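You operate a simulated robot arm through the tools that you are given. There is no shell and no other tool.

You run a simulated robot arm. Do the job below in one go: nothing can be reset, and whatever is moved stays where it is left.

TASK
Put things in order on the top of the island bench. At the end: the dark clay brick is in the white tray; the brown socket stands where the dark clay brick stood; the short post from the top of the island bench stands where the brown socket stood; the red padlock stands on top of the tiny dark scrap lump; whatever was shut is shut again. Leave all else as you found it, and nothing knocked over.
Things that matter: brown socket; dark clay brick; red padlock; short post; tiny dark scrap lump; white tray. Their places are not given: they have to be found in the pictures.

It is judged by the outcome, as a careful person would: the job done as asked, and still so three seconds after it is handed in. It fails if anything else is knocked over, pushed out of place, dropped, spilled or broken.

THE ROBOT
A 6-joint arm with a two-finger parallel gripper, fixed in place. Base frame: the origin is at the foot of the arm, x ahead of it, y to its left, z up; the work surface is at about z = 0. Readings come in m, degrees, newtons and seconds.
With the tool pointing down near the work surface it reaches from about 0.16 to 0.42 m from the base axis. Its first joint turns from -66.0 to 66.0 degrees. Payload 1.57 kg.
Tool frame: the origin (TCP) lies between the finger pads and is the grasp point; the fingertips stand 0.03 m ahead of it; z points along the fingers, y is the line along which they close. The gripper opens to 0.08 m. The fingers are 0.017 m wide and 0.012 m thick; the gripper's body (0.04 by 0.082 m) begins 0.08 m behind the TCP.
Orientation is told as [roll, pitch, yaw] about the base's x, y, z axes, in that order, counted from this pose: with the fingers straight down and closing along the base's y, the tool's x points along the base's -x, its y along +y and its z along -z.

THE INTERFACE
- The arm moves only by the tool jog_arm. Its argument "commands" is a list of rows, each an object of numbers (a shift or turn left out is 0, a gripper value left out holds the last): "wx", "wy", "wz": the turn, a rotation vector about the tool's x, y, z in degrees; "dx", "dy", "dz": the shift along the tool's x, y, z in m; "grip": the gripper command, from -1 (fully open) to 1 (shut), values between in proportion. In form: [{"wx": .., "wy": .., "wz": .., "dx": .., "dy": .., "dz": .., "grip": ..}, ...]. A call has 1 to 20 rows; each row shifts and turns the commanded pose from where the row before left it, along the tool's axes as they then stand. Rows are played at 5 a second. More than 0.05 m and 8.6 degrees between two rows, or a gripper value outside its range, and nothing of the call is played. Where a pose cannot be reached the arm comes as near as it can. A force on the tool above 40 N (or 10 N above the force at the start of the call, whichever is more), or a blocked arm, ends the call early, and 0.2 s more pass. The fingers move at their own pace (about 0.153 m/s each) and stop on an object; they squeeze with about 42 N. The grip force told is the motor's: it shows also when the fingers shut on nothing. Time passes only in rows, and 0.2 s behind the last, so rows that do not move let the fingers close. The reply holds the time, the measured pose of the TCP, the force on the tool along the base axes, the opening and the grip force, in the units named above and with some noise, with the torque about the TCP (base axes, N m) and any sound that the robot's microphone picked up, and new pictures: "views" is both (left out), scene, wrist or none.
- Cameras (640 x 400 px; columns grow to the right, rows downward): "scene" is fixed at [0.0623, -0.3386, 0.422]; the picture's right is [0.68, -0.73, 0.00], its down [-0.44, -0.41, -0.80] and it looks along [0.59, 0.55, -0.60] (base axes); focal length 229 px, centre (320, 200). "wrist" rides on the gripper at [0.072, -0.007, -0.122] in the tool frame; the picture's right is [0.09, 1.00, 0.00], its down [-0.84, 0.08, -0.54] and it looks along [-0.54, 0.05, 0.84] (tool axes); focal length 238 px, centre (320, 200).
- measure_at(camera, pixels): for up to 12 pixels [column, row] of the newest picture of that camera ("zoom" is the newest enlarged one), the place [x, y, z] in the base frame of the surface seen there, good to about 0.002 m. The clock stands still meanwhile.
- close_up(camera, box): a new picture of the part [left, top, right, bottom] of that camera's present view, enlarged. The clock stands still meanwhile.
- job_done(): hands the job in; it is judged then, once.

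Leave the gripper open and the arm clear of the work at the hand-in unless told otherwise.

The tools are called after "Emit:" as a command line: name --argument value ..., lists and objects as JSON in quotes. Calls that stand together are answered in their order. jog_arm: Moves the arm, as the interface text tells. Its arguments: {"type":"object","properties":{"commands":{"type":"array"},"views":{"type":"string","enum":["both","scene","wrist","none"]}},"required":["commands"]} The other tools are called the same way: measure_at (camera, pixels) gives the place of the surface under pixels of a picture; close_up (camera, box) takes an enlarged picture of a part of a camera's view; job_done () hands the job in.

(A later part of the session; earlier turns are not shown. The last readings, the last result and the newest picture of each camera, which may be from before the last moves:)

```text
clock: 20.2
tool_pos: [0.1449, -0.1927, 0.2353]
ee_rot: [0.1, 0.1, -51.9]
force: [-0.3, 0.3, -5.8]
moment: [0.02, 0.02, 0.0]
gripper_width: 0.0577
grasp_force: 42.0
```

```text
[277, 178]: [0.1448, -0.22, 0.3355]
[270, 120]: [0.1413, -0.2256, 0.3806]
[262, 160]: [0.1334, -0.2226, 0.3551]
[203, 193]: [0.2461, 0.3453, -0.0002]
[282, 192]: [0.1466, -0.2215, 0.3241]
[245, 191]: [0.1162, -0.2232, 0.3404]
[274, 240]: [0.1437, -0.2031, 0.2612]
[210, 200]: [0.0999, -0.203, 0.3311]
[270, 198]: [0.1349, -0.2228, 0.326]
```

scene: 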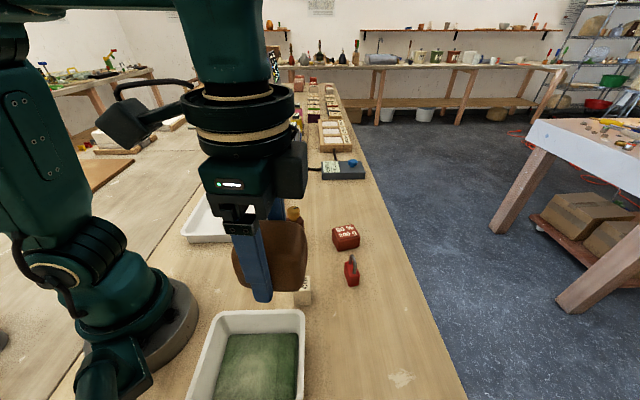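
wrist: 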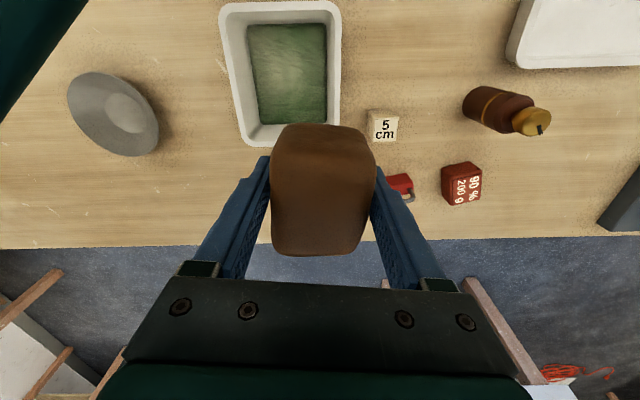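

The brick is held securely (about 0.6 kg extra load). I'll unwind the yaw, carry it over to above the white tray at z≈0.235, and turn to the tray's angle.

Emit:
jog_arm --commands '[{"wz": -8}, {"wz": -8}, {"wz": -8}, {"wz": -8}, {"wz": -8}, {"wz": -8}, {"wz": -4}, {"dy": 0.0435, "dx": -0.0135}, {"dy": 0.0435, "dx": -0.0135}, {"dy": 0.0435, "dx": -0.0135}, {"dy": 0.0435, "dx": -0.0135}, {"dy": 0.0435, "dx": -0.0135}, {"dy": 0.0435, "dx": -0.0135}, {"dy": 0.0435, "dx": -0.0135}, {"dy": 0.0435, "dx": -0.0135}, {"wz": -8}, {"wz": -8}, {"wz": -8}, {"wz": -8}, {"wz": -8}]' --views "both"

Emit:
measure_at --camera "scene" --pixels '[[282, 192], [274, 240], [185, 239], [210, 200], [275, 198], [268, 232], [195, 232], [240, 192], [203, 195], [277, 178], [272, 135], [235, 225]]'

```text
clock: 24.4
tool_pos: [0.2527, 0.1536, 0.237]
ee_rot: [0.0, -0.1, 40.3]
force: [0.0, 0.3, -4.8]
moment: [-0.02, 0.0, 0.0]
gripper_width: 0.0577
grasp_force: 42.1
```

scene: 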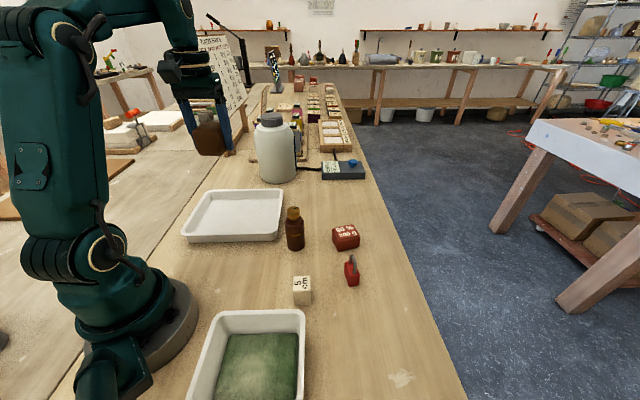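
wrist: 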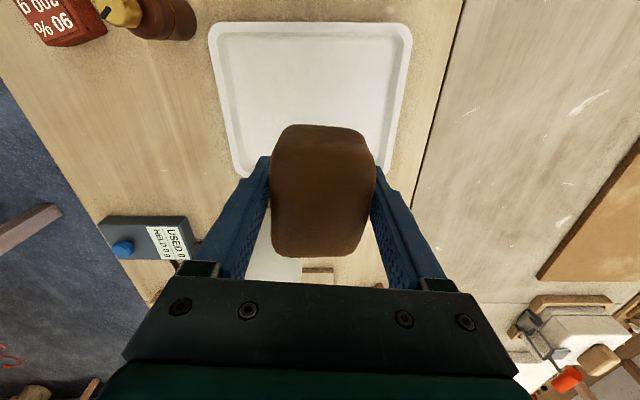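

```text
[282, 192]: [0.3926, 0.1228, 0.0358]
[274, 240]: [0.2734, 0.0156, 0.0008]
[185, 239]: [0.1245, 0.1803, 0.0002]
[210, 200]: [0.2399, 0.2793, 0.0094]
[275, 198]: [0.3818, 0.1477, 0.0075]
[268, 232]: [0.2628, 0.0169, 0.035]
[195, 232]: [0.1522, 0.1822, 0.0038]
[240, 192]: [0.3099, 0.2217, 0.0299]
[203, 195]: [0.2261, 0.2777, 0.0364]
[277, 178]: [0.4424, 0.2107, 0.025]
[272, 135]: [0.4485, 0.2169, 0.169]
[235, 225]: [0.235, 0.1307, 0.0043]
```

The brick is over the tray, which has rim corners averaging (0.254, 0.148) and floor at z≈0.0045. The TCP at (0.2527, 0.1536) is well centred, so I'll lower in stages.

Emit:
jog_arm --commands '[{"dz": 0.035}, {"dz": 0.035}, {"dz": 0.035}, {"dz": 0.035}, {"dz": 0.03}, {"dz": 0.01}, {"dz": 0.006}]' --views "both"

```text
clock: 26.0
tool_pos: [0.2513, 0.1556, 0.0518]
ee_rot: [0.0, -0.1, 40.1]
force: [-0.2, -0.5, -5.1]
moment: [-0.02, 0.03, 0.01]
gripper_width: 0.0579
grasp_force: 41.7
```

scene: 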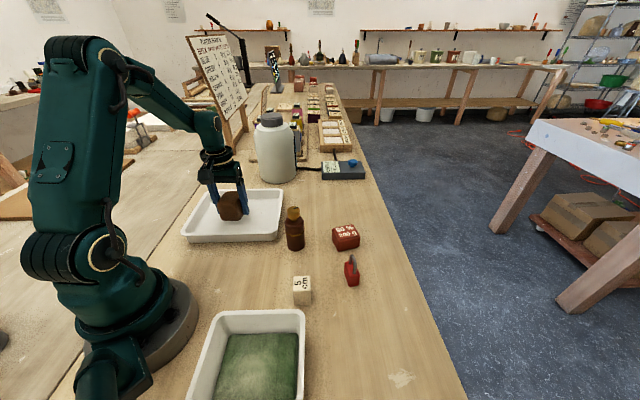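
wrist: 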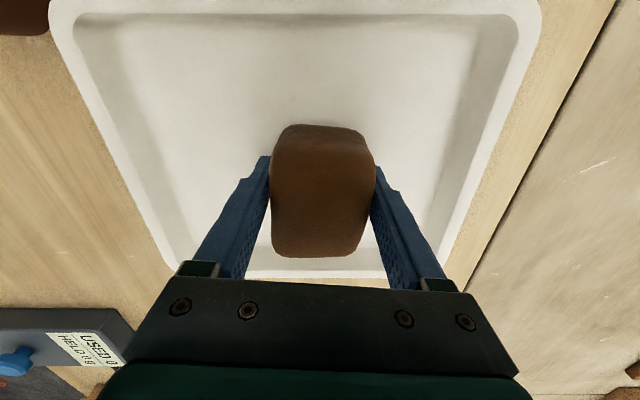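

The brick is inside the tray, about 1 cm above the floor. I'll keep lowering with small steps and watch the force.

Emit:
jog_arm --commands '[{"dz": 0.004}, {"dz": 0.003}, {"dz": 0.002}, {}]' --views "none"

Emit:
jog_arm --commands '[{"dz": 0.001}, {}]' --views "none"

```text
clock: 27.0
tool_pos: [0.2513, 0.1553, 0.0416]
ee_rot: [0.0, 0.0, 40.2]
force: [-0.6, -0.5, -5.5]
moment: [-0.02, 0.01, 0.01]
gripper_width: 0.0577
grasp_force: 42.2
```

```text
clock: 27.6
tool_pos: [0.2528, 0.1542, 0.0414]
ee_rot: [0.0, -0.1, 40.1]
force: [-0.1, 0.3, -5.5]
moment: [-0.03, 0.0, -0.03]
gripper_width: 0.0578
grasp_force: 42.0
```

No contact yet (force is still −5.5 N). I'll go on in 1 mm steps.

Emit:
jog_arm --commands '[{"dz": 0.001}, {}]' --views "none"

Emit:
jog_arm --commands '[{"dz": 0.001}, {}]' --views "wrist"

```text
clock: 28.2
tool_pos: [0.2519, 0.1553, 0.0383]
ee_rot: [0.0, -0.2, 40.2]
force: [-0.3, 0.1, -4.9]
moment: [0.0, -0.05, 0.0]
gripper_width: 0.0578
grasp_force: 41.9
```

```text
clock: 28.8
tool_pos: [0.2512, 0.1553, 0.039]
ee_rot: [0.0, -0.2, 40.2]
force: [-5.3, -2.7, 15.3]
moment: [-0.28, 0.36, -0.02]
gripper_width: 0.0576
grasp_force: 42.0
```

wrist: 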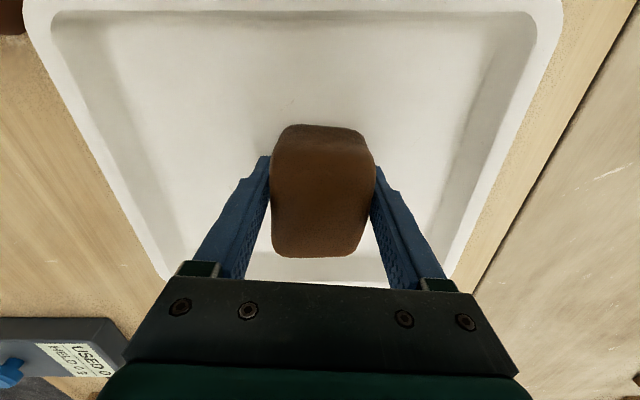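

Contact: +15 N upward, so the brick is down on the tray floor. I'll release and rise.

Emit:
jog_arm --commands '[{"dz": -0.0005, "grip": 0}, {"grip": -1}, {"grip": -1}, {"dz": -0.02}, {"dz": -0.04}, {"dz": -0.04}, {"dz": -0.04}, {"dz": -0.04}]' --views "both"

```text
clock: 30.6
tool_pos: [0.252, 0.155, 0.2181]
ee_rot: [-0.1, -0.3, 40.0]
force: [-0.2, 0.2, -0.3]
moment: [-0.01, -0.01, -0.02]
gripper_width: 0.0801
grasp_force: 0.1
```

scene: 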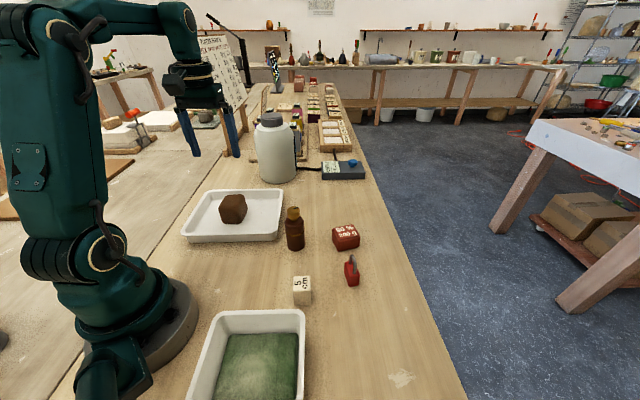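
wrist: 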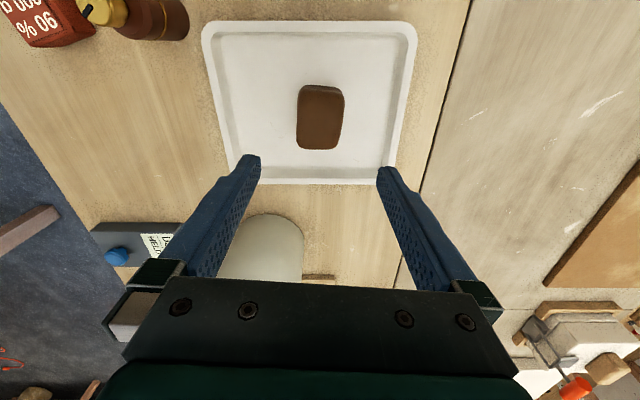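

The brick sits in the white tray. Next is the brown socket: I'll zoom and measure its axis, width and heights.

Emit:
close_up --camera "scene" --box '[270, 200, 322, 255]'

Emit:
measure_at --camera "zoom" --pixels '[[316, 350], [262, 320], [380, 310], [315, 300], [248, 270], [384, 250], [315, 215], [245, 200], [375, 190], [300, 110], [298, 65], [318, 370]]'

```text
7.27 times, centred on (296, 228) of scene
```

zoom: 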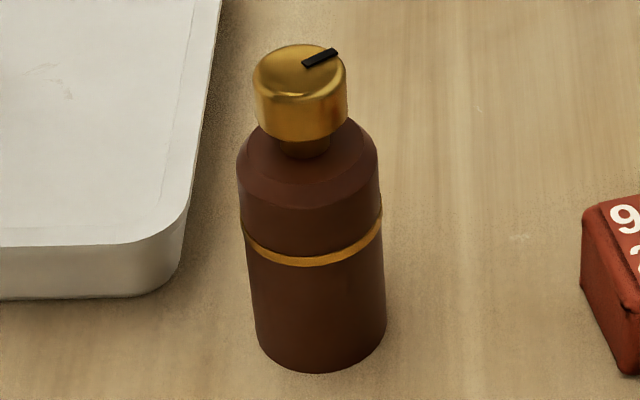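

```text
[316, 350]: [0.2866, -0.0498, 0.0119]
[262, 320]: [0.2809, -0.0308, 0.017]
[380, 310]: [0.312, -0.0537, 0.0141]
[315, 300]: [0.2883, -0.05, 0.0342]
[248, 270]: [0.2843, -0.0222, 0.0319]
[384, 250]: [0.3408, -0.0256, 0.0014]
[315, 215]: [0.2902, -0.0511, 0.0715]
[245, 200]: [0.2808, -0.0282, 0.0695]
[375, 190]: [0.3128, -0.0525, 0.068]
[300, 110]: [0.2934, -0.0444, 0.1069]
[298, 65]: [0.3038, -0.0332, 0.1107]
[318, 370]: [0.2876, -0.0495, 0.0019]
```

The socket is about 0.04 m in diameter and 0.113 m tall, with its axis near (0.30, −0.035) and the gold band at z≈0.053. The tray corner is close, so I'll use a yaw of about −35°, which makes the fingers close parallel to the tray's side. I'll move above it and look.

Emit:
jog_arm --commands '[{"wz": 8}, {"wz": 8}, {"wz": 8}, {"wz": 8}, {"wz": 8}, {"dy": -0.044}, {"dy": -0.044}, {"dy": -0.044}, {"dy": -0.044, "dz": -0.02}, {"wz": 8}, {"wz": 8}, {"wz": 8}, {"wz": 8}, {"wz": 3}]' --views "both"

```text
clock: 33.6
tool_pos: [0.2535, -0.0215, 0.2398]
ee_rot: [0.0, 0.1, -35.1]
force: [0.6, -0.5, 0.2]
moment: [0.0, 0.01, 0.0]
gripper_width: 0.0802
grasp_force: 0.1
```

scene: 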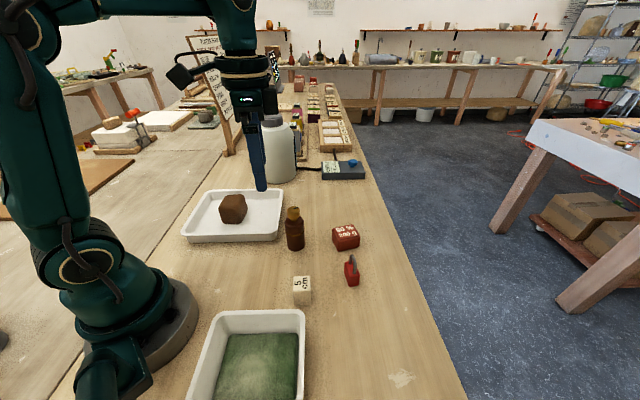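
wrist: 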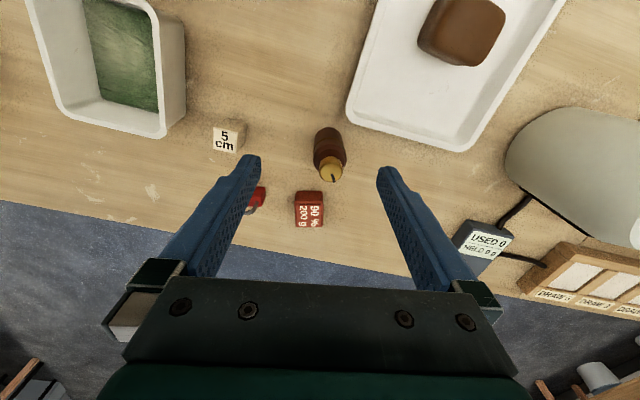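

Emit:
close_up --camera "wrist" --box '[290, 110, 370, 190]'

Emit:
measure_at --camera "zoom" --pixels '[[330, 295], [285, 290], [375, 285], [240, 190], [395, 180], [235, 140], [370, 120], [300, 95], [232, 160], [388, 150], [330, 320], [328, 270]]'

```text
5.00 times, centred on (330, 150) of wrist
```

zoom: 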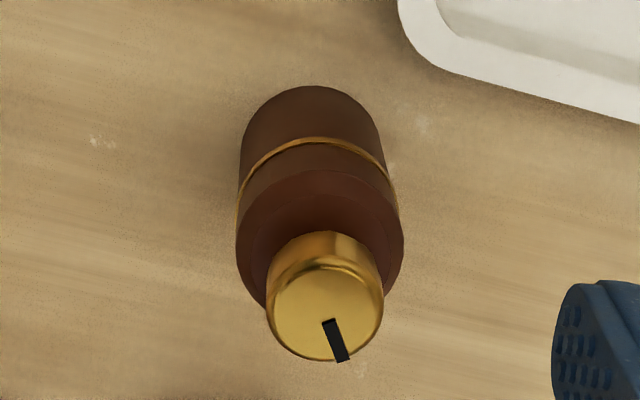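

```text
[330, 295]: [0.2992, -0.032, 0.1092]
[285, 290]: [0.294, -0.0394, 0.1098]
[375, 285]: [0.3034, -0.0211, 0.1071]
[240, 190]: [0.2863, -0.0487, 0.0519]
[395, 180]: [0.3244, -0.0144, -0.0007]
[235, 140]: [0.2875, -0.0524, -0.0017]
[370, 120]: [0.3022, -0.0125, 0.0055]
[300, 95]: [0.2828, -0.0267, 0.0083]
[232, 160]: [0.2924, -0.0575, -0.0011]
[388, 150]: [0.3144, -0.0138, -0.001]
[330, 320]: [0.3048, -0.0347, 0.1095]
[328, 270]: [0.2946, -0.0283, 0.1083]
```

The cap-top centre is about (0.303, −0.034) and the body axis about (0.3015, −0.034) with radius about 0.021. I'll move above it (dx −0.0465, dy +0.0173) and lower to z≈0.18 for a check.

Emit:
jog_arm --commands '[{"dx": -0.0233, "dy": 0.0087, "dz": 0.02}, {"dx": -0.0232, "dy": 0.0086, "dz": 0.02}, {"dz": 0.02}, {}]' --views "both"

```text
clock: 34.6
tool_pos: [0.3011, -0.0336, 0.1797]
ee_rot: [0.1, 0.0, -34.8]
force: [-0.9, 0.6, -0.3]
moment: [0.0, 0.0, -0.02]
gripper_width: 0.0801
grasp_force: 0.0
```

scene: 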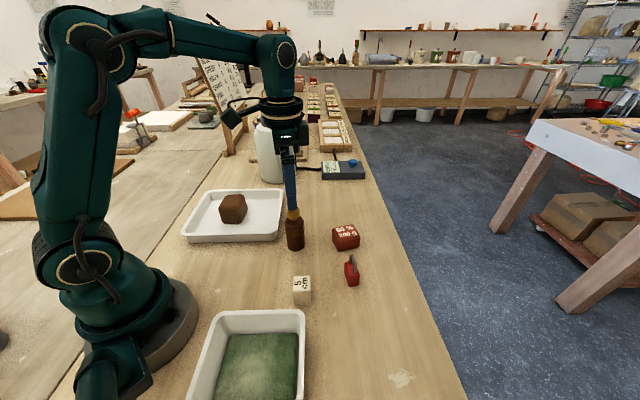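
wrist: 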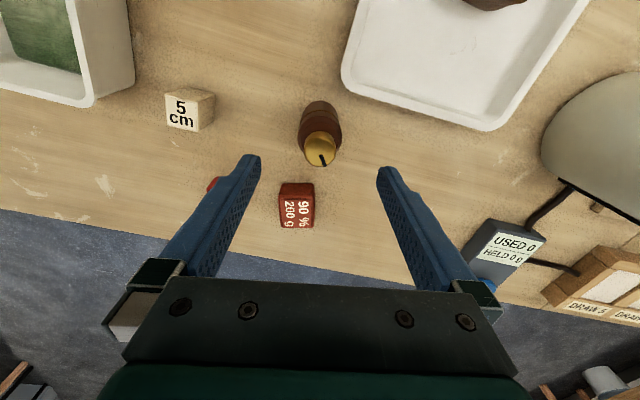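

The cap centre appears at (321, 151); straight below the TCP it should be at (321, 149), so I'm aligned within about 1 mm. I'll go down to z≈0.052.

Emit:
jog_arm --commands '[{"dz": 0.03}, {"dz": 0.03}, {"dz": 0.03}, {"dz": 0.025}, {"dz": 0.0127}, {}]' --views "both"

```text
clock: 36.0
tool_pos: [0.3004, -0.0333, 0.052]
ee_rot: [0.0, 0.1, -34.9]
force: [0.2, -0.1, 0.0]
moment: [-0.01, -0.05, 0.0]
gripper_width: 0.0798
grasp_force: 0.0
```

scene: 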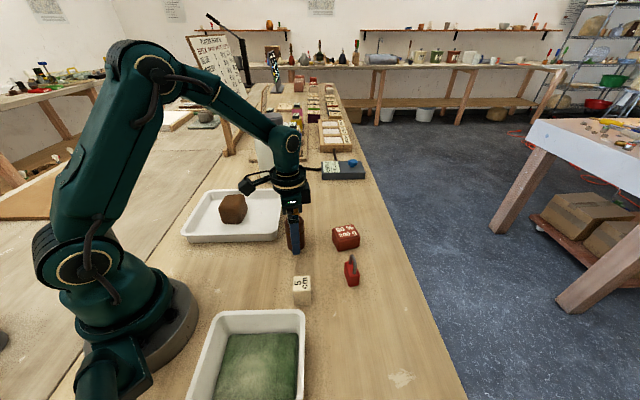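
wrist: 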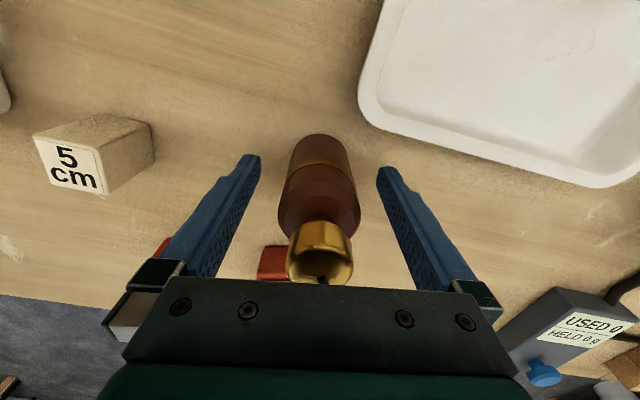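

The socket is centred between the fingers, and the tray is clear. Now I'll close gently.

Emit:
jog_arm --commands '[{"grip": -0.5}, {"grip": -0.2}, {"grip": 0}, {"grip": 1}, {"grip": 1}]' --views "wrist"

```text
clock: 37.2
tool_pos: [0.3005, -0.0327, 0.0526]
ee_rot: [0.1, 0.0, -35.0]
force: [0.5, 0.3, 1.1]
moment: [-0.01, 0.02, 0.0]
gripper_width: 0.0433
grasp_force: 42.2
```

wrist: 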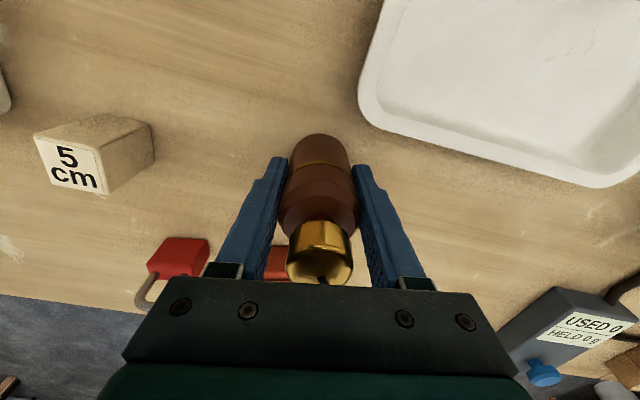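

Held at width 0.043 (42 N). I'll lift slowly to z≈0.15 and check.

Emit:
jog_arm --commands '[{"dz": -0.01}, {"dz": -0.02}, {"dz": -0.035}, {"dz": -0.035}, {}]' --views "both"

```text
clock: 38.4
tool_pos: [0.3019, -0.0321, 0.1515]
ee_rot: [0.1, 0.1, -34.8]
force: [-0.4, 0.1, -1.3]
moment: [-0.01, 0.02, 0.0]
gripper_width: 0.0427
grasp_force: 41.6
```

scene: 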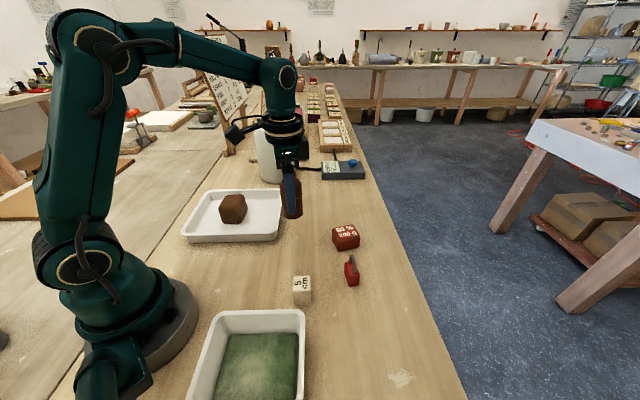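
wrist: 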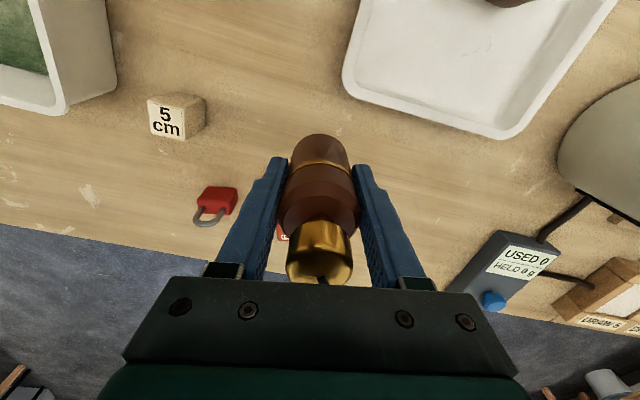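

The socket hangs upright and hasn't slipped. I'll carry it at z≈0.15 along a straight line to above the brick's old place, (0.2185, −0.287).

Emit:
jog_arm --commands '[{"dx": -0.0111, "dy": -0.0365}, {"dx": -0.0111, "dy": -0.0365}, {"dx": -0.0111, "dy": -0.0365}, {"dx": -0.0111, "dy": -0.0365}, {"dx": -0.0111, "dy": -0.0365}, {"dx": -0.0111, "dy": -0.0365}, {"dx": -0.0111, "dy": -0.0365}, {}]' --views "both"

```text
clock: 40.2
tool_pos: [0.2188, -0.288, 0.1509]
ee_rot: [0.1, 0.0, -34.8]
force: [0.0, -0.6, -0.5]
moment: [0.0, 0.0, 0.01]
gripper_width: 0.0428
grasp_force: 42.4
```

scene: 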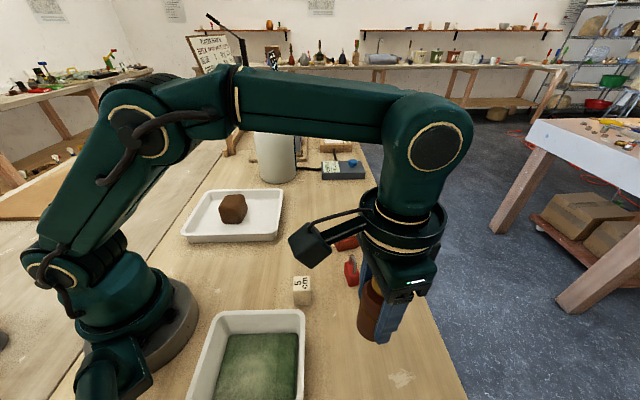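
wrist: 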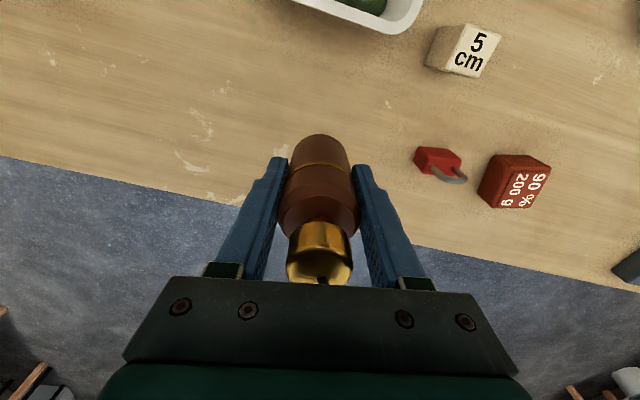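

I'm above the target spot. I'll lower to z≈0.057, then feel for the bench in 1 mm steps.

Emit:
jog_arm --commands '[{"dz": 0.03}, {"dz": 0.03}, {"dz": 0.025}, {"dz": 0.009}, {}]' --views "none"

Emit:
jog_arm --commands '[{"dz": 0.0015}, {}]' --views "none"

Emit:
jog_arm --commands '[{"dz": 0.0015}, {}]' --views "none"

```text
clock: 41.4
tool_pos: [0.2181, -0.2864, 0.0572]
ee_rot: [0.1, 0.0, -34.8]
force: [-0.7, 0.3, -2.0]
moment: [-0.01, -0.02, 0.01]
gripper_width: 0.043
grasp_force: 41.4
```

```text
clock: 42.0
tool_pos: [0.2181, -0.2887, 0.0547]
ee_rot: [0.2, -0.1, -34.9]
force: [-0.4, 0.1, -1.0]
moment: [-0.01, 0.01, -0.01]
gripper_width: 0.0428
grasp_force: 42.5
```

```text
clock: 42.6
tool_pos: [0.2177, -0.2873, 0.0533]
ee_rot: [0.1, 0.0, -34.9]
force: [-0.2, -0.3, -1.9]
moment: [-0.02, 0.02, 0.01]
gripper_width: 0.0427
grasp_force: 42.1
```

No contact yet; 1 mm more at a time.

Emit:
jog_arm --commands '[{"dz": 0.001}, {}]' --views "none"

Emit:
jog_arm --commands '[{"dz": 0.0007}, {}]' --views "both"

```text
clock: 43.2
tool_pos: [0.2181, -0.2873, 0.0533]
ee_rot: [0.1, 0.2, -34.9]
force: [-0.5, -0.3, -1.7]
moment: [-0.04, 0.0, 0.05]
gripper_width: 0.0429
grasp_force: 42.5
```

```text
clock: 43.8
tool_pos: [0.2177, -0.2869, 0.0516]
ee_rot: [0.1, 0.0, -34.9]
force: [0.7, 0.5, -1.8]
moment: [0.04, 0.0, -0.02]
gripper_width: 0.0429
grasp_force: 41.4
```

scene: 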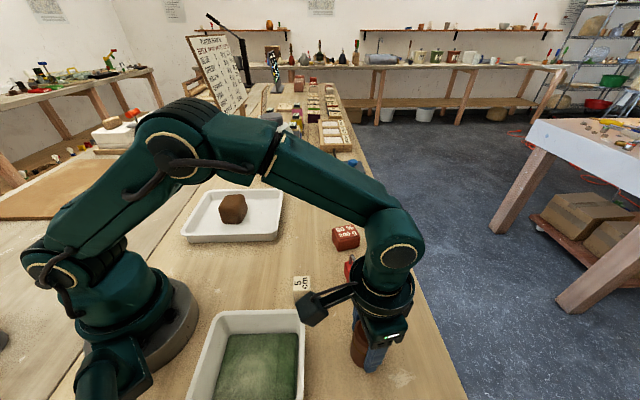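
wrist: 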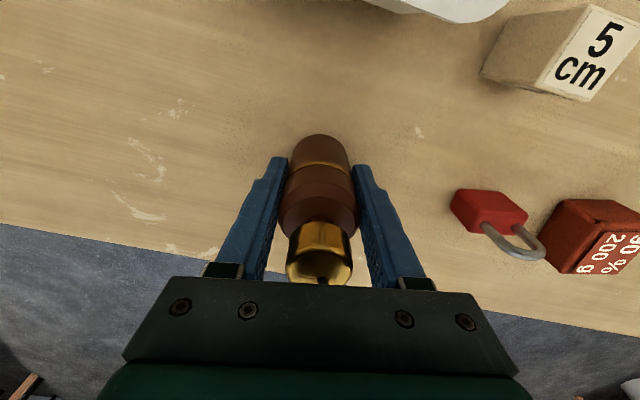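

Still free (force −1.8 N). I'll continue in sub-millimetre steps.

Emit:
jog_arm --commands '[{"dz": 0.0007}, {}]' --views "none"

Emit:
jog_arm --commands '[{"dz": 0.0007}, {}]' --views "none"

```text
clock: 44.4
tool_pos: [0.219, -0.2877, 0.0519]
ee_rot: [0.0, -0.1, -34.9]
force: [-1.6, 3.0, 10.7]
moment: [0.04, 0.15, -0.01]
gripper_width: 0.0428
grasp_force: 41.9
```

```text
clock: 45.0
tool_pos: [0.2175, -0.2884, 0.0516]
ee_rot: [0.0, -0.2, -34.9]
force: [-4.6, 10.1, 33.2]
moment: [0.27, 0.26, 0.08]
gripper_width: 0.0429
grasp_force: 42.0
```

Contact found: 10.7 N, then 33 N on the last step. I'll back off 0.9 mm to relieve it, then open gently.

Emit:
jog_arm --commands '[{"dz": -0.0009}, {}, {"grip": 0.2}, {"grip": 0.05}, {"grip": -0.2}, {"grip": -1}, {"grip": -1}]' --views "both"

```text
clock: 46.6
tool_pos: [0.2192, -0.2869, 0.0511]
ee_rot: [0.1, -0.1, -34.8]
force: [0.8, 0.4, 0.2]
moment: [0.01, -0.04, 0.02]
gripper_width: 0.0799
grasp_force: 0.1
```

scene: 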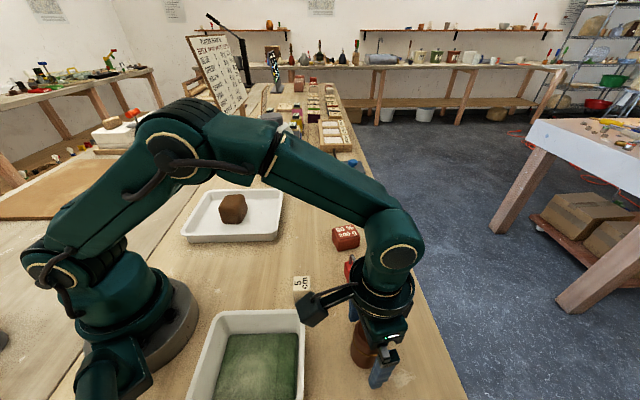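
wrist: 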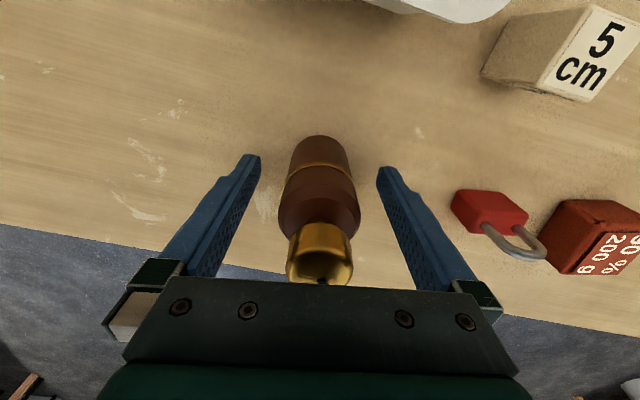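

Released, and the socket stands. I'll rise straight up to z≈0.165, then retract inward and up for a view of the post.

Emit:
jog_arm --commands '[{"dz": -0.015}, {"dz": -0.03}, {"dz": -0.035}, {"dz": -0.035}, {"dx": 0.04}, {"dx": 0.04, "dz": -0.03}, {"dx": 0.03, "dz": -0.03}]' --views "both"

```text
clock: 48.2
tool_pos: [0.1277, -0.2246, 0.2267]
ee_rot: [0.2, 0.0, -34.9]
force: [0.3, 0.0, -0.1]
moment: [0.01, 0.01, 0.05]
gripper_width: 0.0801
grasp_force: 0.0
```

scene: 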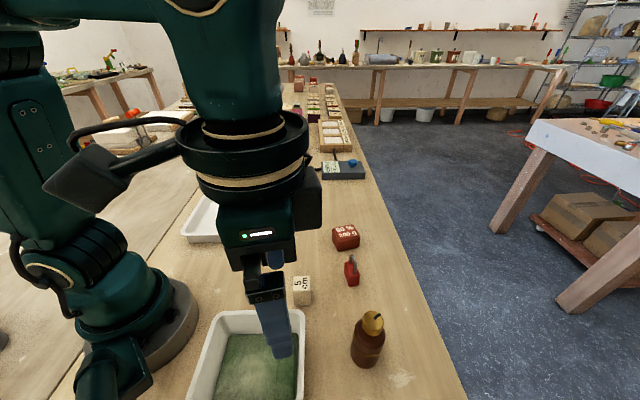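
wrist: 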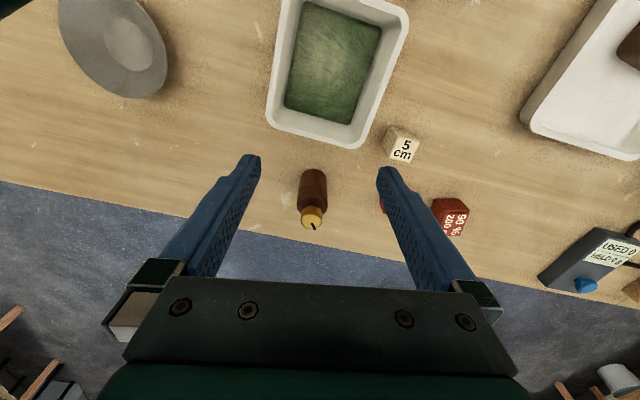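

The socket stands where the brick was. Next is the post: I'll measure its faces in close-ups from both cameras.

Emit:
close_up --camera "wrist" --box '[370, 110, 440, 180]'

Emit:
measure_at --camera "zoom" --pixels '[[220, 200], [350, 170], [390, 230], [255, 300], [235, 150], [200, 100], [330, 100], [300, 230], [375, 280], [220, 290], [225, 130], [365, 200]]'

Emit:
close_up --camera "scene" --box '[280, 270, 328, 310]'

Emit:
measure_at --camera "zoom" --pixels '[[220, 70], [375, 65], [378, 205], [215, 210], [235, 350], [380, 345], [300, 130], [300, 280], [225, 280], [380, 280]]'

```text
5.71 times, centred on (405, 145) of wrist
```

zoom: 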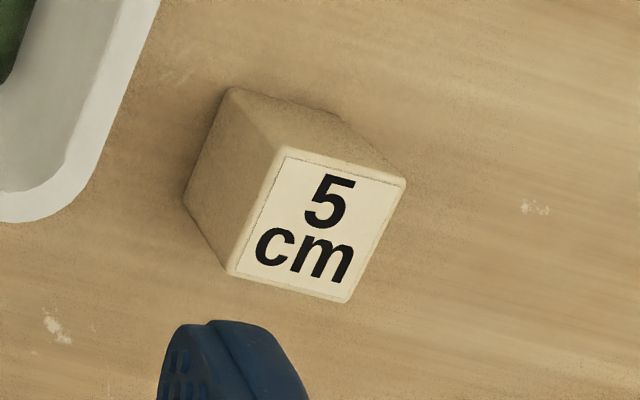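

```text
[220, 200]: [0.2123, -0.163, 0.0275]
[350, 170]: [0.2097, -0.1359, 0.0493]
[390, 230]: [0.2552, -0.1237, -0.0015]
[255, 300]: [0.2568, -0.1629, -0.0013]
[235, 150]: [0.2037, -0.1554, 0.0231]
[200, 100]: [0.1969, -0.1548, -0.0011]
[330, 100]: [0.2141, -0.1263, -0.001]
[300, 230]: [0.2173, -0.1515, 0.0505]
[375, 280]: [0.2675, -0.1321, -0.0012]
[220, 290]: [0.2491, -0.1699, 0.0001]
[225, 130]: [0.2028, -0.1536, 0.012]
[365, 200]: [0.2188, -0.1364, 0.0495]
```

```text
10.00 times, centred on (304, 290) of scene
```

zoom: 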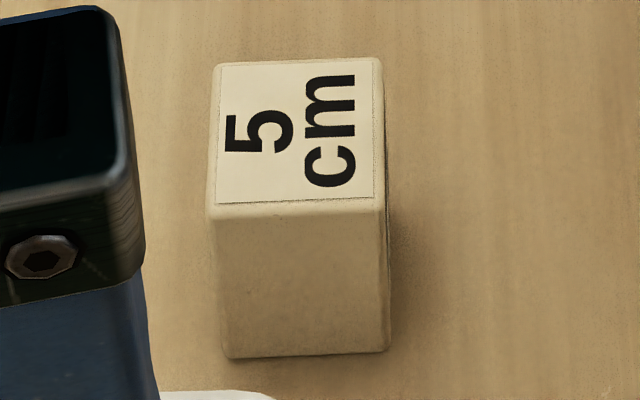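

```text
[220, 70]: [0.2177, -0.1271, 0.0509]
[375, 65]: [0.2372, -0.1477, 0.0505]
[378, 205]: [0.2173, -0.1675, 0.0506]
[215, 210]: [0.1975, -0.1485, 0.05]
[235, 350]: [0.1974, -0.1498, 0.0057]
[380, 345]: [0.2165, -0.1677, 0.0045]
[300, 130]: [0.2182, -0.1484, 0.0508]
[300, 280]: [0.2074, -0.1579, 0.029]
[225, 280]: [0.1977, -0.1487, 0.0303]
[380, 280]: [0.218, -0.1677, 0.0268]
```

The post is about 0.03 m square and 0.05 m tall, with its centre at (0.2174, −0.1477) and sides at ±45°. The FELT tray's corner is close, so I'll measure that corner before choosing the grip direction.

Emit:
close_up --camera "scene" --box '[270, 285, 330, 345]'

Emit:
measure_at --camera "wrist" --pixels '[[405, 10], [409, 25], [390, 80], [372, 125], [368, 143], [355, 147], [330, 143], [300, 137], [313, 222], [312, 215]]'

```text
6.67 times, centred on (300, 315) of scene
```

zoom: 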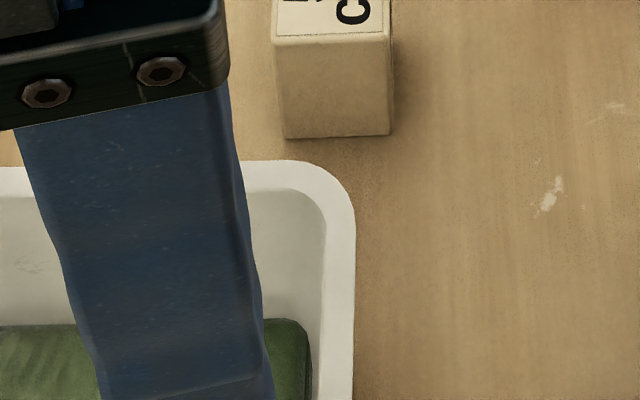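

```text
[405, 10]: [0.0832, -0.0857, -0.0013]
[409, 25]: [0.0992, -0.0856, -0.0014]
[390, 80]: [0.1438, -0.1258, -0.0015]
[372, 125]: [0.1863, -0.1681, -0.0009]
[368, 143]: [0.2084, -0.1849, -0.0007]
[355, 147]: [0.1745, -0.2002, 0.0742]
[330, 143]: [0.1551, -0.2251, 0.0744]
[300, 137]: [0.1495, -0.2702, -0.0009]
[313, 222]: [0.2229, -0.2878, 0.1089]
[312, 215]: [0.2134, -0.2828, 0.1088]
```

The FELT tray is taller (rim at 0.074). I'll pin down its rim near the post.

Emit:
measure_at --camera "zoom" --pixels '[[280, 165], [320, 172], [345, 195], [352, 220], [350, 260], [348, 320], [345, 380], [265, 163]]'

Emit:
measure_at --camera "wrist" --pixels '[[403, 15], [398, 35], [388, 70], [378, 100], [370, 120], [364, 138]]'

```text
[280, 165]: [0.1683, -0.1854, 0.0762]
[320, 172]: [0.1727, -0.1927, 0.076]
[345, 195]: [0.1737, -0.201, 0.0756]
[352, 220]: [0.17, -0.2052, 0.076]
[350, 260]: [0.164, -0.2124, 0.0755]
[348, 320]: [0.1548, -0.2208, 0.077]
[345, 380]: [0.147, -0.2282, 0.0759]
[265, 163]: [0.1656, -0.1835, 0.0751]
```

```text
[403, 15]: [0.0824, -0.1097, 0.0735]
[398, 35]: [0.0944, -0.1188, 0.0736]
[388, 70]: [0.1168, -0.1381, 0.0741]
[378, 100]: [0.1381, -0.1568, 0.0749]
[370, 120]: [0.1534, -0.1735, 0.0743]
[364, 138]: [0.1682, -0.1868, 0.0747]
```

FELT tray rim runs at 45°, about 46 mm from the post's near face. I'll grip the post at yaw −45° with the fingers only part-open (about 0.055) so the inner finger stays well clear of it. Next I'll move above the post.

Emit:
jog_arm --commands '[{"wz": 8}, {"wz": 2.1}, {"dy": 0.04, "dx": -0.003}, {"dy": 0.04, "dx": -0.003}, {"dy": 0.0378, "dx": -0.0031}, {"dz": 0.04, "grip": -0.375}, {"dz": 0.04, "grip": -0.375}, {}]' --views "both"

```text
clock: 50.0
tool_pos: [0.218, -0.1473, 0.146]
ee_rot: [0.1, 0.0, -45.0]
force: [-0.4, 0.1, 0.0]
moment: [0.03, -0.02, 0.0]
gripper_width: 0.0547
grasp_force: 0.1
```

scene: 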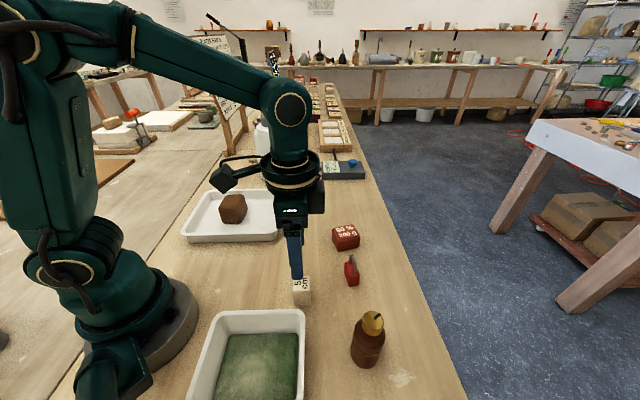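
wrist: 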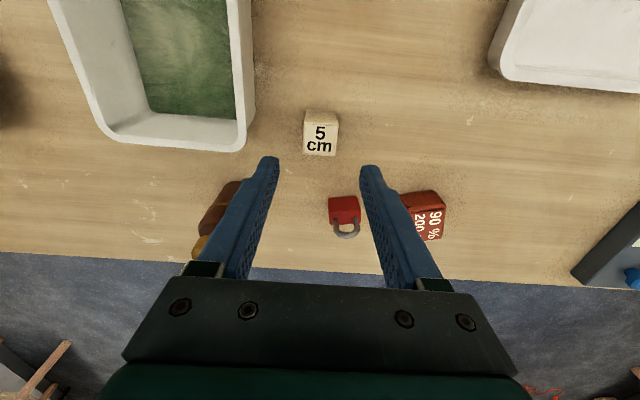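

The post's top centre sits at (320, 139), exactly where it should be below the TCP, and square to the fingers. I'll descend to z≈0.036.

Emit:
jog_arm --commands '[{"dz": 0.03}, {"dz": 0.03}, {"dz": 0.03}, {"dz": 0.015}, {"dz": 0.005}, {}]' --views "wrist"

```text
clock: 51.4
tool_pos: [0.218, -0.148, 0.0369]
ee_rot: [0.0, 0.0, -45.1]
force: [0.7, 0.1, 0.7]
moment: [0.0, 0.01, 0.03]
gripper_width: 0.0552
grasp_force: 0.2
```

wrist: 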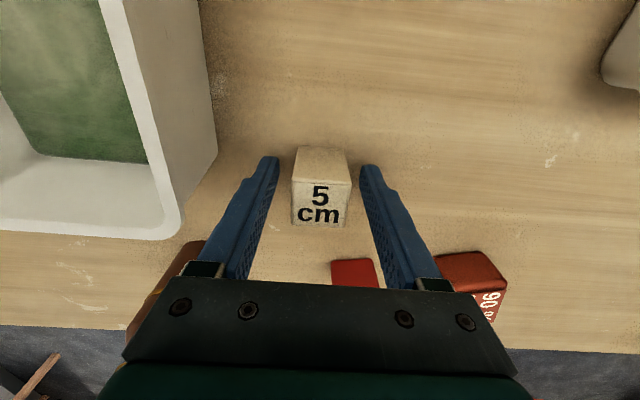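

Fingers are either side of the post, clear of the FELT tray. Closing.

Emit:
jog_arm --commands '[{"grip": 0}, {"grip": 0.2}, {"grip": 1}, {"grip": 1}, {"dz": -0.01}, {"dz": -0.025}, {"dz": -0.035}, {"dz": -0.04}, {}]' --views "both"

```text
clock: 53.4
tool_pos: [0.2172, -0.1485, 0.1482]
ee_rot: [0.1, 0.1, -45.0]
force: [-0.3, -0.3, -0.5]
moment: [0.0, -0.03, 0.03]
gripper_width: 0.0313
grasp_force: 40.4
```

scene: 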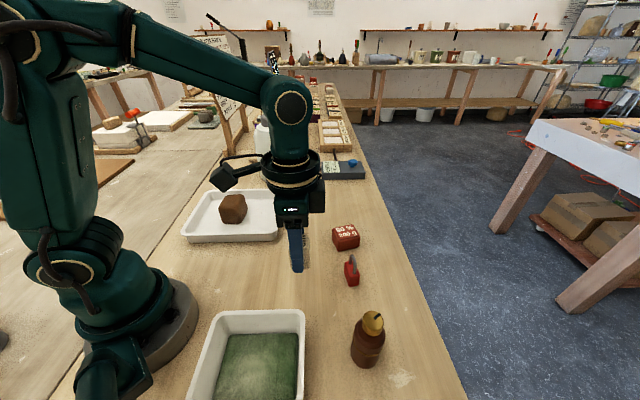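
wrist: 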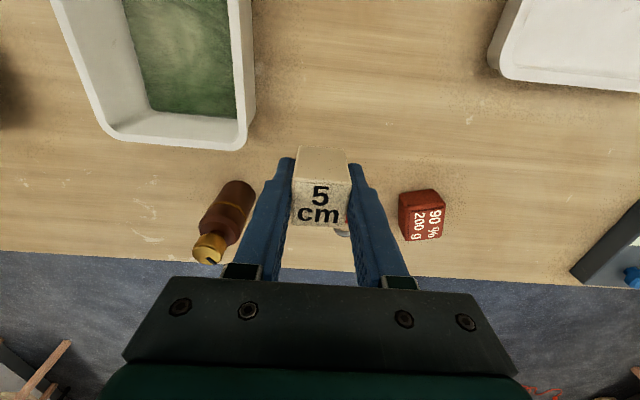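

The post is lifted (0.031 wide, firmly held). I'll carry it to above the socket's old place (0.3015, −0.034).

Emit:
jog_arm --commands '[{"dy": 0.035, "dx": 0.0053}, {"dy": 0.035, "dx": 0.0053}, {"dy": 0.035, "dx": 0.0053}, {"dy": 0.035, "dx": 0.0053}, {}]' --views "both"

```text
clock: 54.6
tool_pos: [0.3027, -0.034, 0.147]
ee_rot: [0.1, -0.1, -45.1]
force: [0.2, 0.0, -0.6]
moment: [-0.02, -0.02, -0.02]
gripper_width: 0.0311
grasp_force: 40.2
```

scene: 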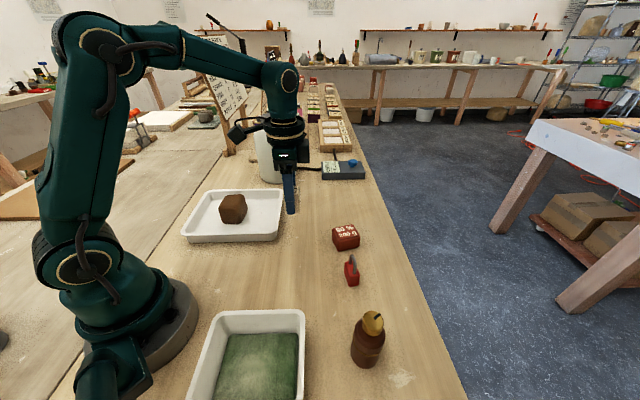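
wrist: 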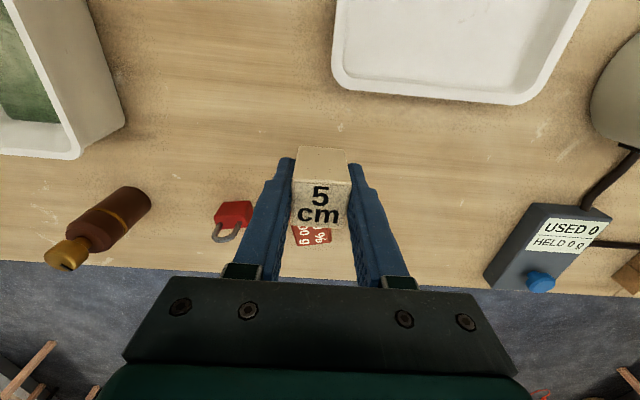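

I'm over the spot. I'll lower to z≈0.040, then take fine steps to contact.

Emit:
jog_arm --commands '[{"dz": 0.035}, {"dz": 0.035}, {"dz": 0.025}, {"dz": 0.01}, {"dz": 0.002}, {}]' --views "wrist"

Emit:
jog_arm --commands '[{"dz": 0.001}, {}]' --views "none"

Emit:
jog_arm --commands '[{"dz": 0.0007}, {}]' --views "none"

```text
clock: 56.0
tool_pos: [0.3012, -0.0323, 0.0395]
ee_rot: [0.2, 0.1, -45.0]
force: [-1.0, -0.2, -0.5]
moment: [0.0, 0.0, 0.0]
gripper_width: 0.0311
grasp_force: 40.2
```

wrist: 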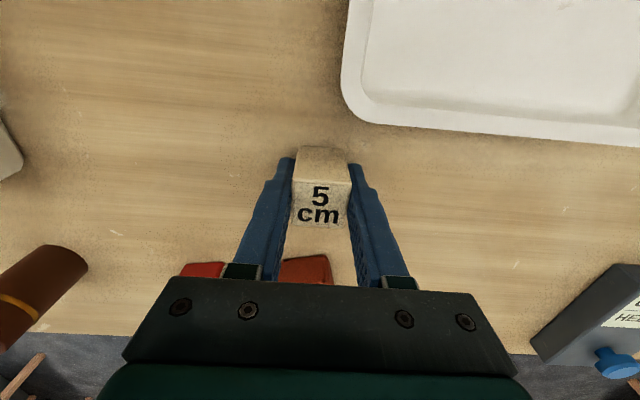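

```text
clock: 56.6
tool_pos: [0.3017, -0.0333, 0.0399]
ee_rot: [0.0, 0.1, -45.0]
force: [0.6, 0.2, -1.0]
moment: [0.01, 0.03, -0.02]
gripper_width: 0.0313
grasp_force: 39.8
```

```text
clock: 57.2
tool_pos: [0.3021, -0.0342, 0.0378]
ee_rot: [0.1, 0.0, -45.1]
force: [-0.2, -0.2, -0.5]
moment: [0.0, 0.03, 0.01]
gripper_width: 0.0312
grasp_force: 40.5
```

Still free. I'll continue in 0.7 mm steps.

Emit:
jog_arm --commands '[{"dz": 0.0007}, {}]' --views "none"

Emit:
jog_arm --commands '[{"dz": 0.0007}, {}]' --views "none"

```text
clock: 57.8
tool_pos: [0.3018, -0.0329, 0.0377]
ee_rot: [0.1, -0.1, -45.0]
force: [-0.4, -0.6, -0.5]
moment: [0.0, -0.01, 0.0]
gripper_width: 0.0313
grasp_force: 40.2
```

```text
clock: 58.4
tool_pos: [0.3017, -0.0335, 0.0359]
ee_rot: [0.0, 0.0, -45.0]
force: [-0.1, -0.6, 0.4]
moment: [-0.01, 0.0, 0.0]
gripper_width: 0.0313
grasp_force: 39.6
```

Emit:
jog_arm --commands '[{"dz": 0.0005}, {}]' --views "none"

```text
clock: 59.0
tool_pos: [0.3007, -0.0337, 0.0363]
ee_rot: [0.1, -0.1, -45.0]
force: [0.4, -0.2, -0.1]
moment: [0.02, 0.02, -0.01]
gripper_width: 0.0311
grasp_force: 40.0
```

Emit:
jog_arm --commands '[{"dz": 0.0006}, {}]' --views "none"

```text
clock: 59.6
tool_pos: [0.3008, -0.0339, 0.0368]
ee_rot: [0.1, 0.0, -45.1]
force: [-2.3, 1.5, 13.8]
moment: [-0.05, 0.15, -0.03]
gripper_width: 0.0314
grasp_force: 39.7
```

Contact at 13.8 N: the post is on the bench. I'll ease off, open part-way and rise.

Emit:
jog_arm --commands '[{"dz": -0.0003}, {"grip": 0.1}, {"grip": -0.1}, {"grip": -0.4}, {"dz": -0.015}, {"dz": -0.03}, {"dz": -0.04}, {"dz": -0.04}, {}]' --views "both"

```text
clock: 61.6
tool_pos: [0.3019, -0.0332, 0.1611]
ee_rot: [0.1, 0.0, -45.0]
force: [0.0, -0.3, -0.2]
moment: [-0.01, 0.0, 0.0]
gripper_width: 0.0561
grasp_force: 0.1
```

scene: 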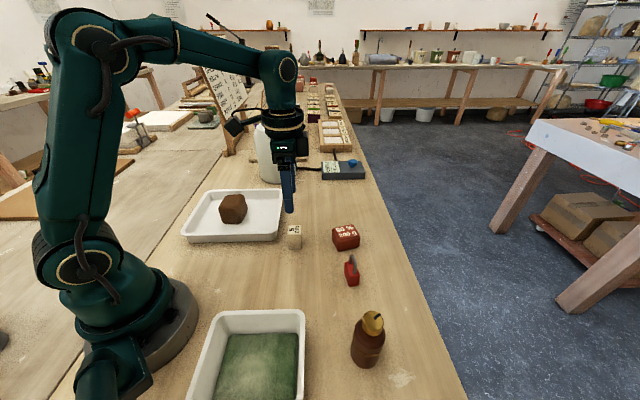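
wrist: 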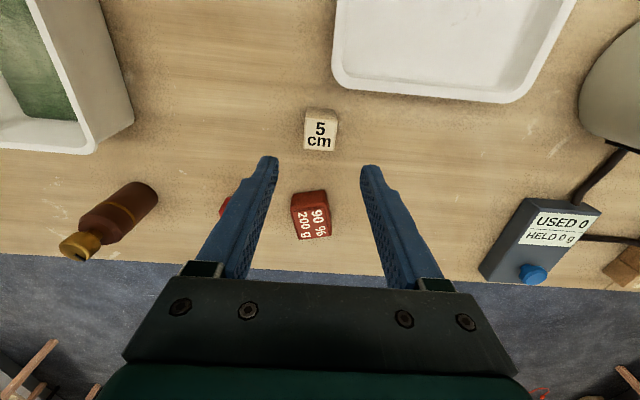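

The post stands at the old socket place. Now for the padlock and lump: I'll rise and shift for a clear wrist view of both.

Emit:
jog_arm --commands '[{"dz": -0.04}, {"dz": -0.03, "dx": 0.01, "dy": -0.03}, {"dz": -0.01, "dx": 0.02, "dy": -0.04}, {"dx": 0.02, "dy": -0.04}, {}]' --views "both"

```text
clock: 62.8
tool_pos: [0.1878, -0.0753, 0.2404]
ee_rot: [0.1, 0.1, -45.0]
force: [0.0, 0.7, 0.3]
moment: [-0.01, -0.01, -0.01]
gripper_width: 0.0558
grasp_force: 0.0
```

scene: 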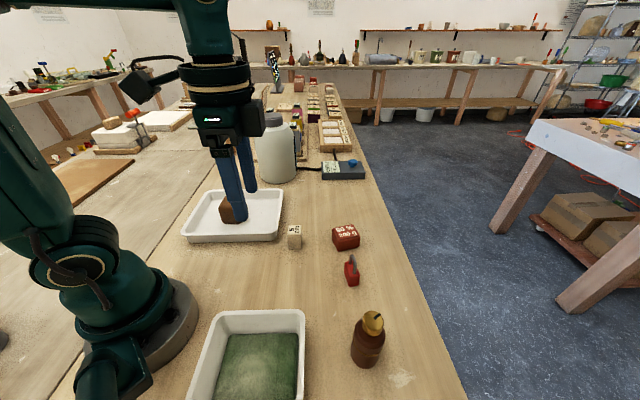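
wrist: 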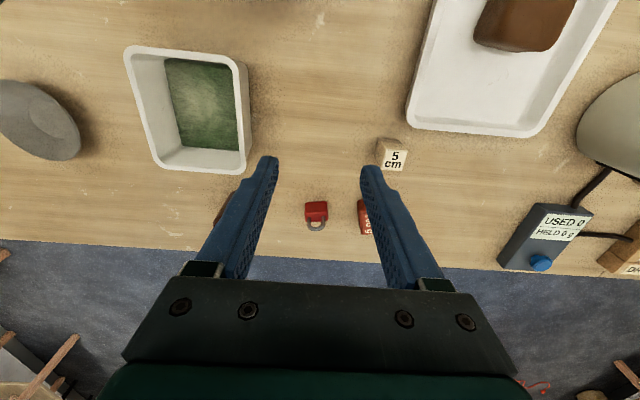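

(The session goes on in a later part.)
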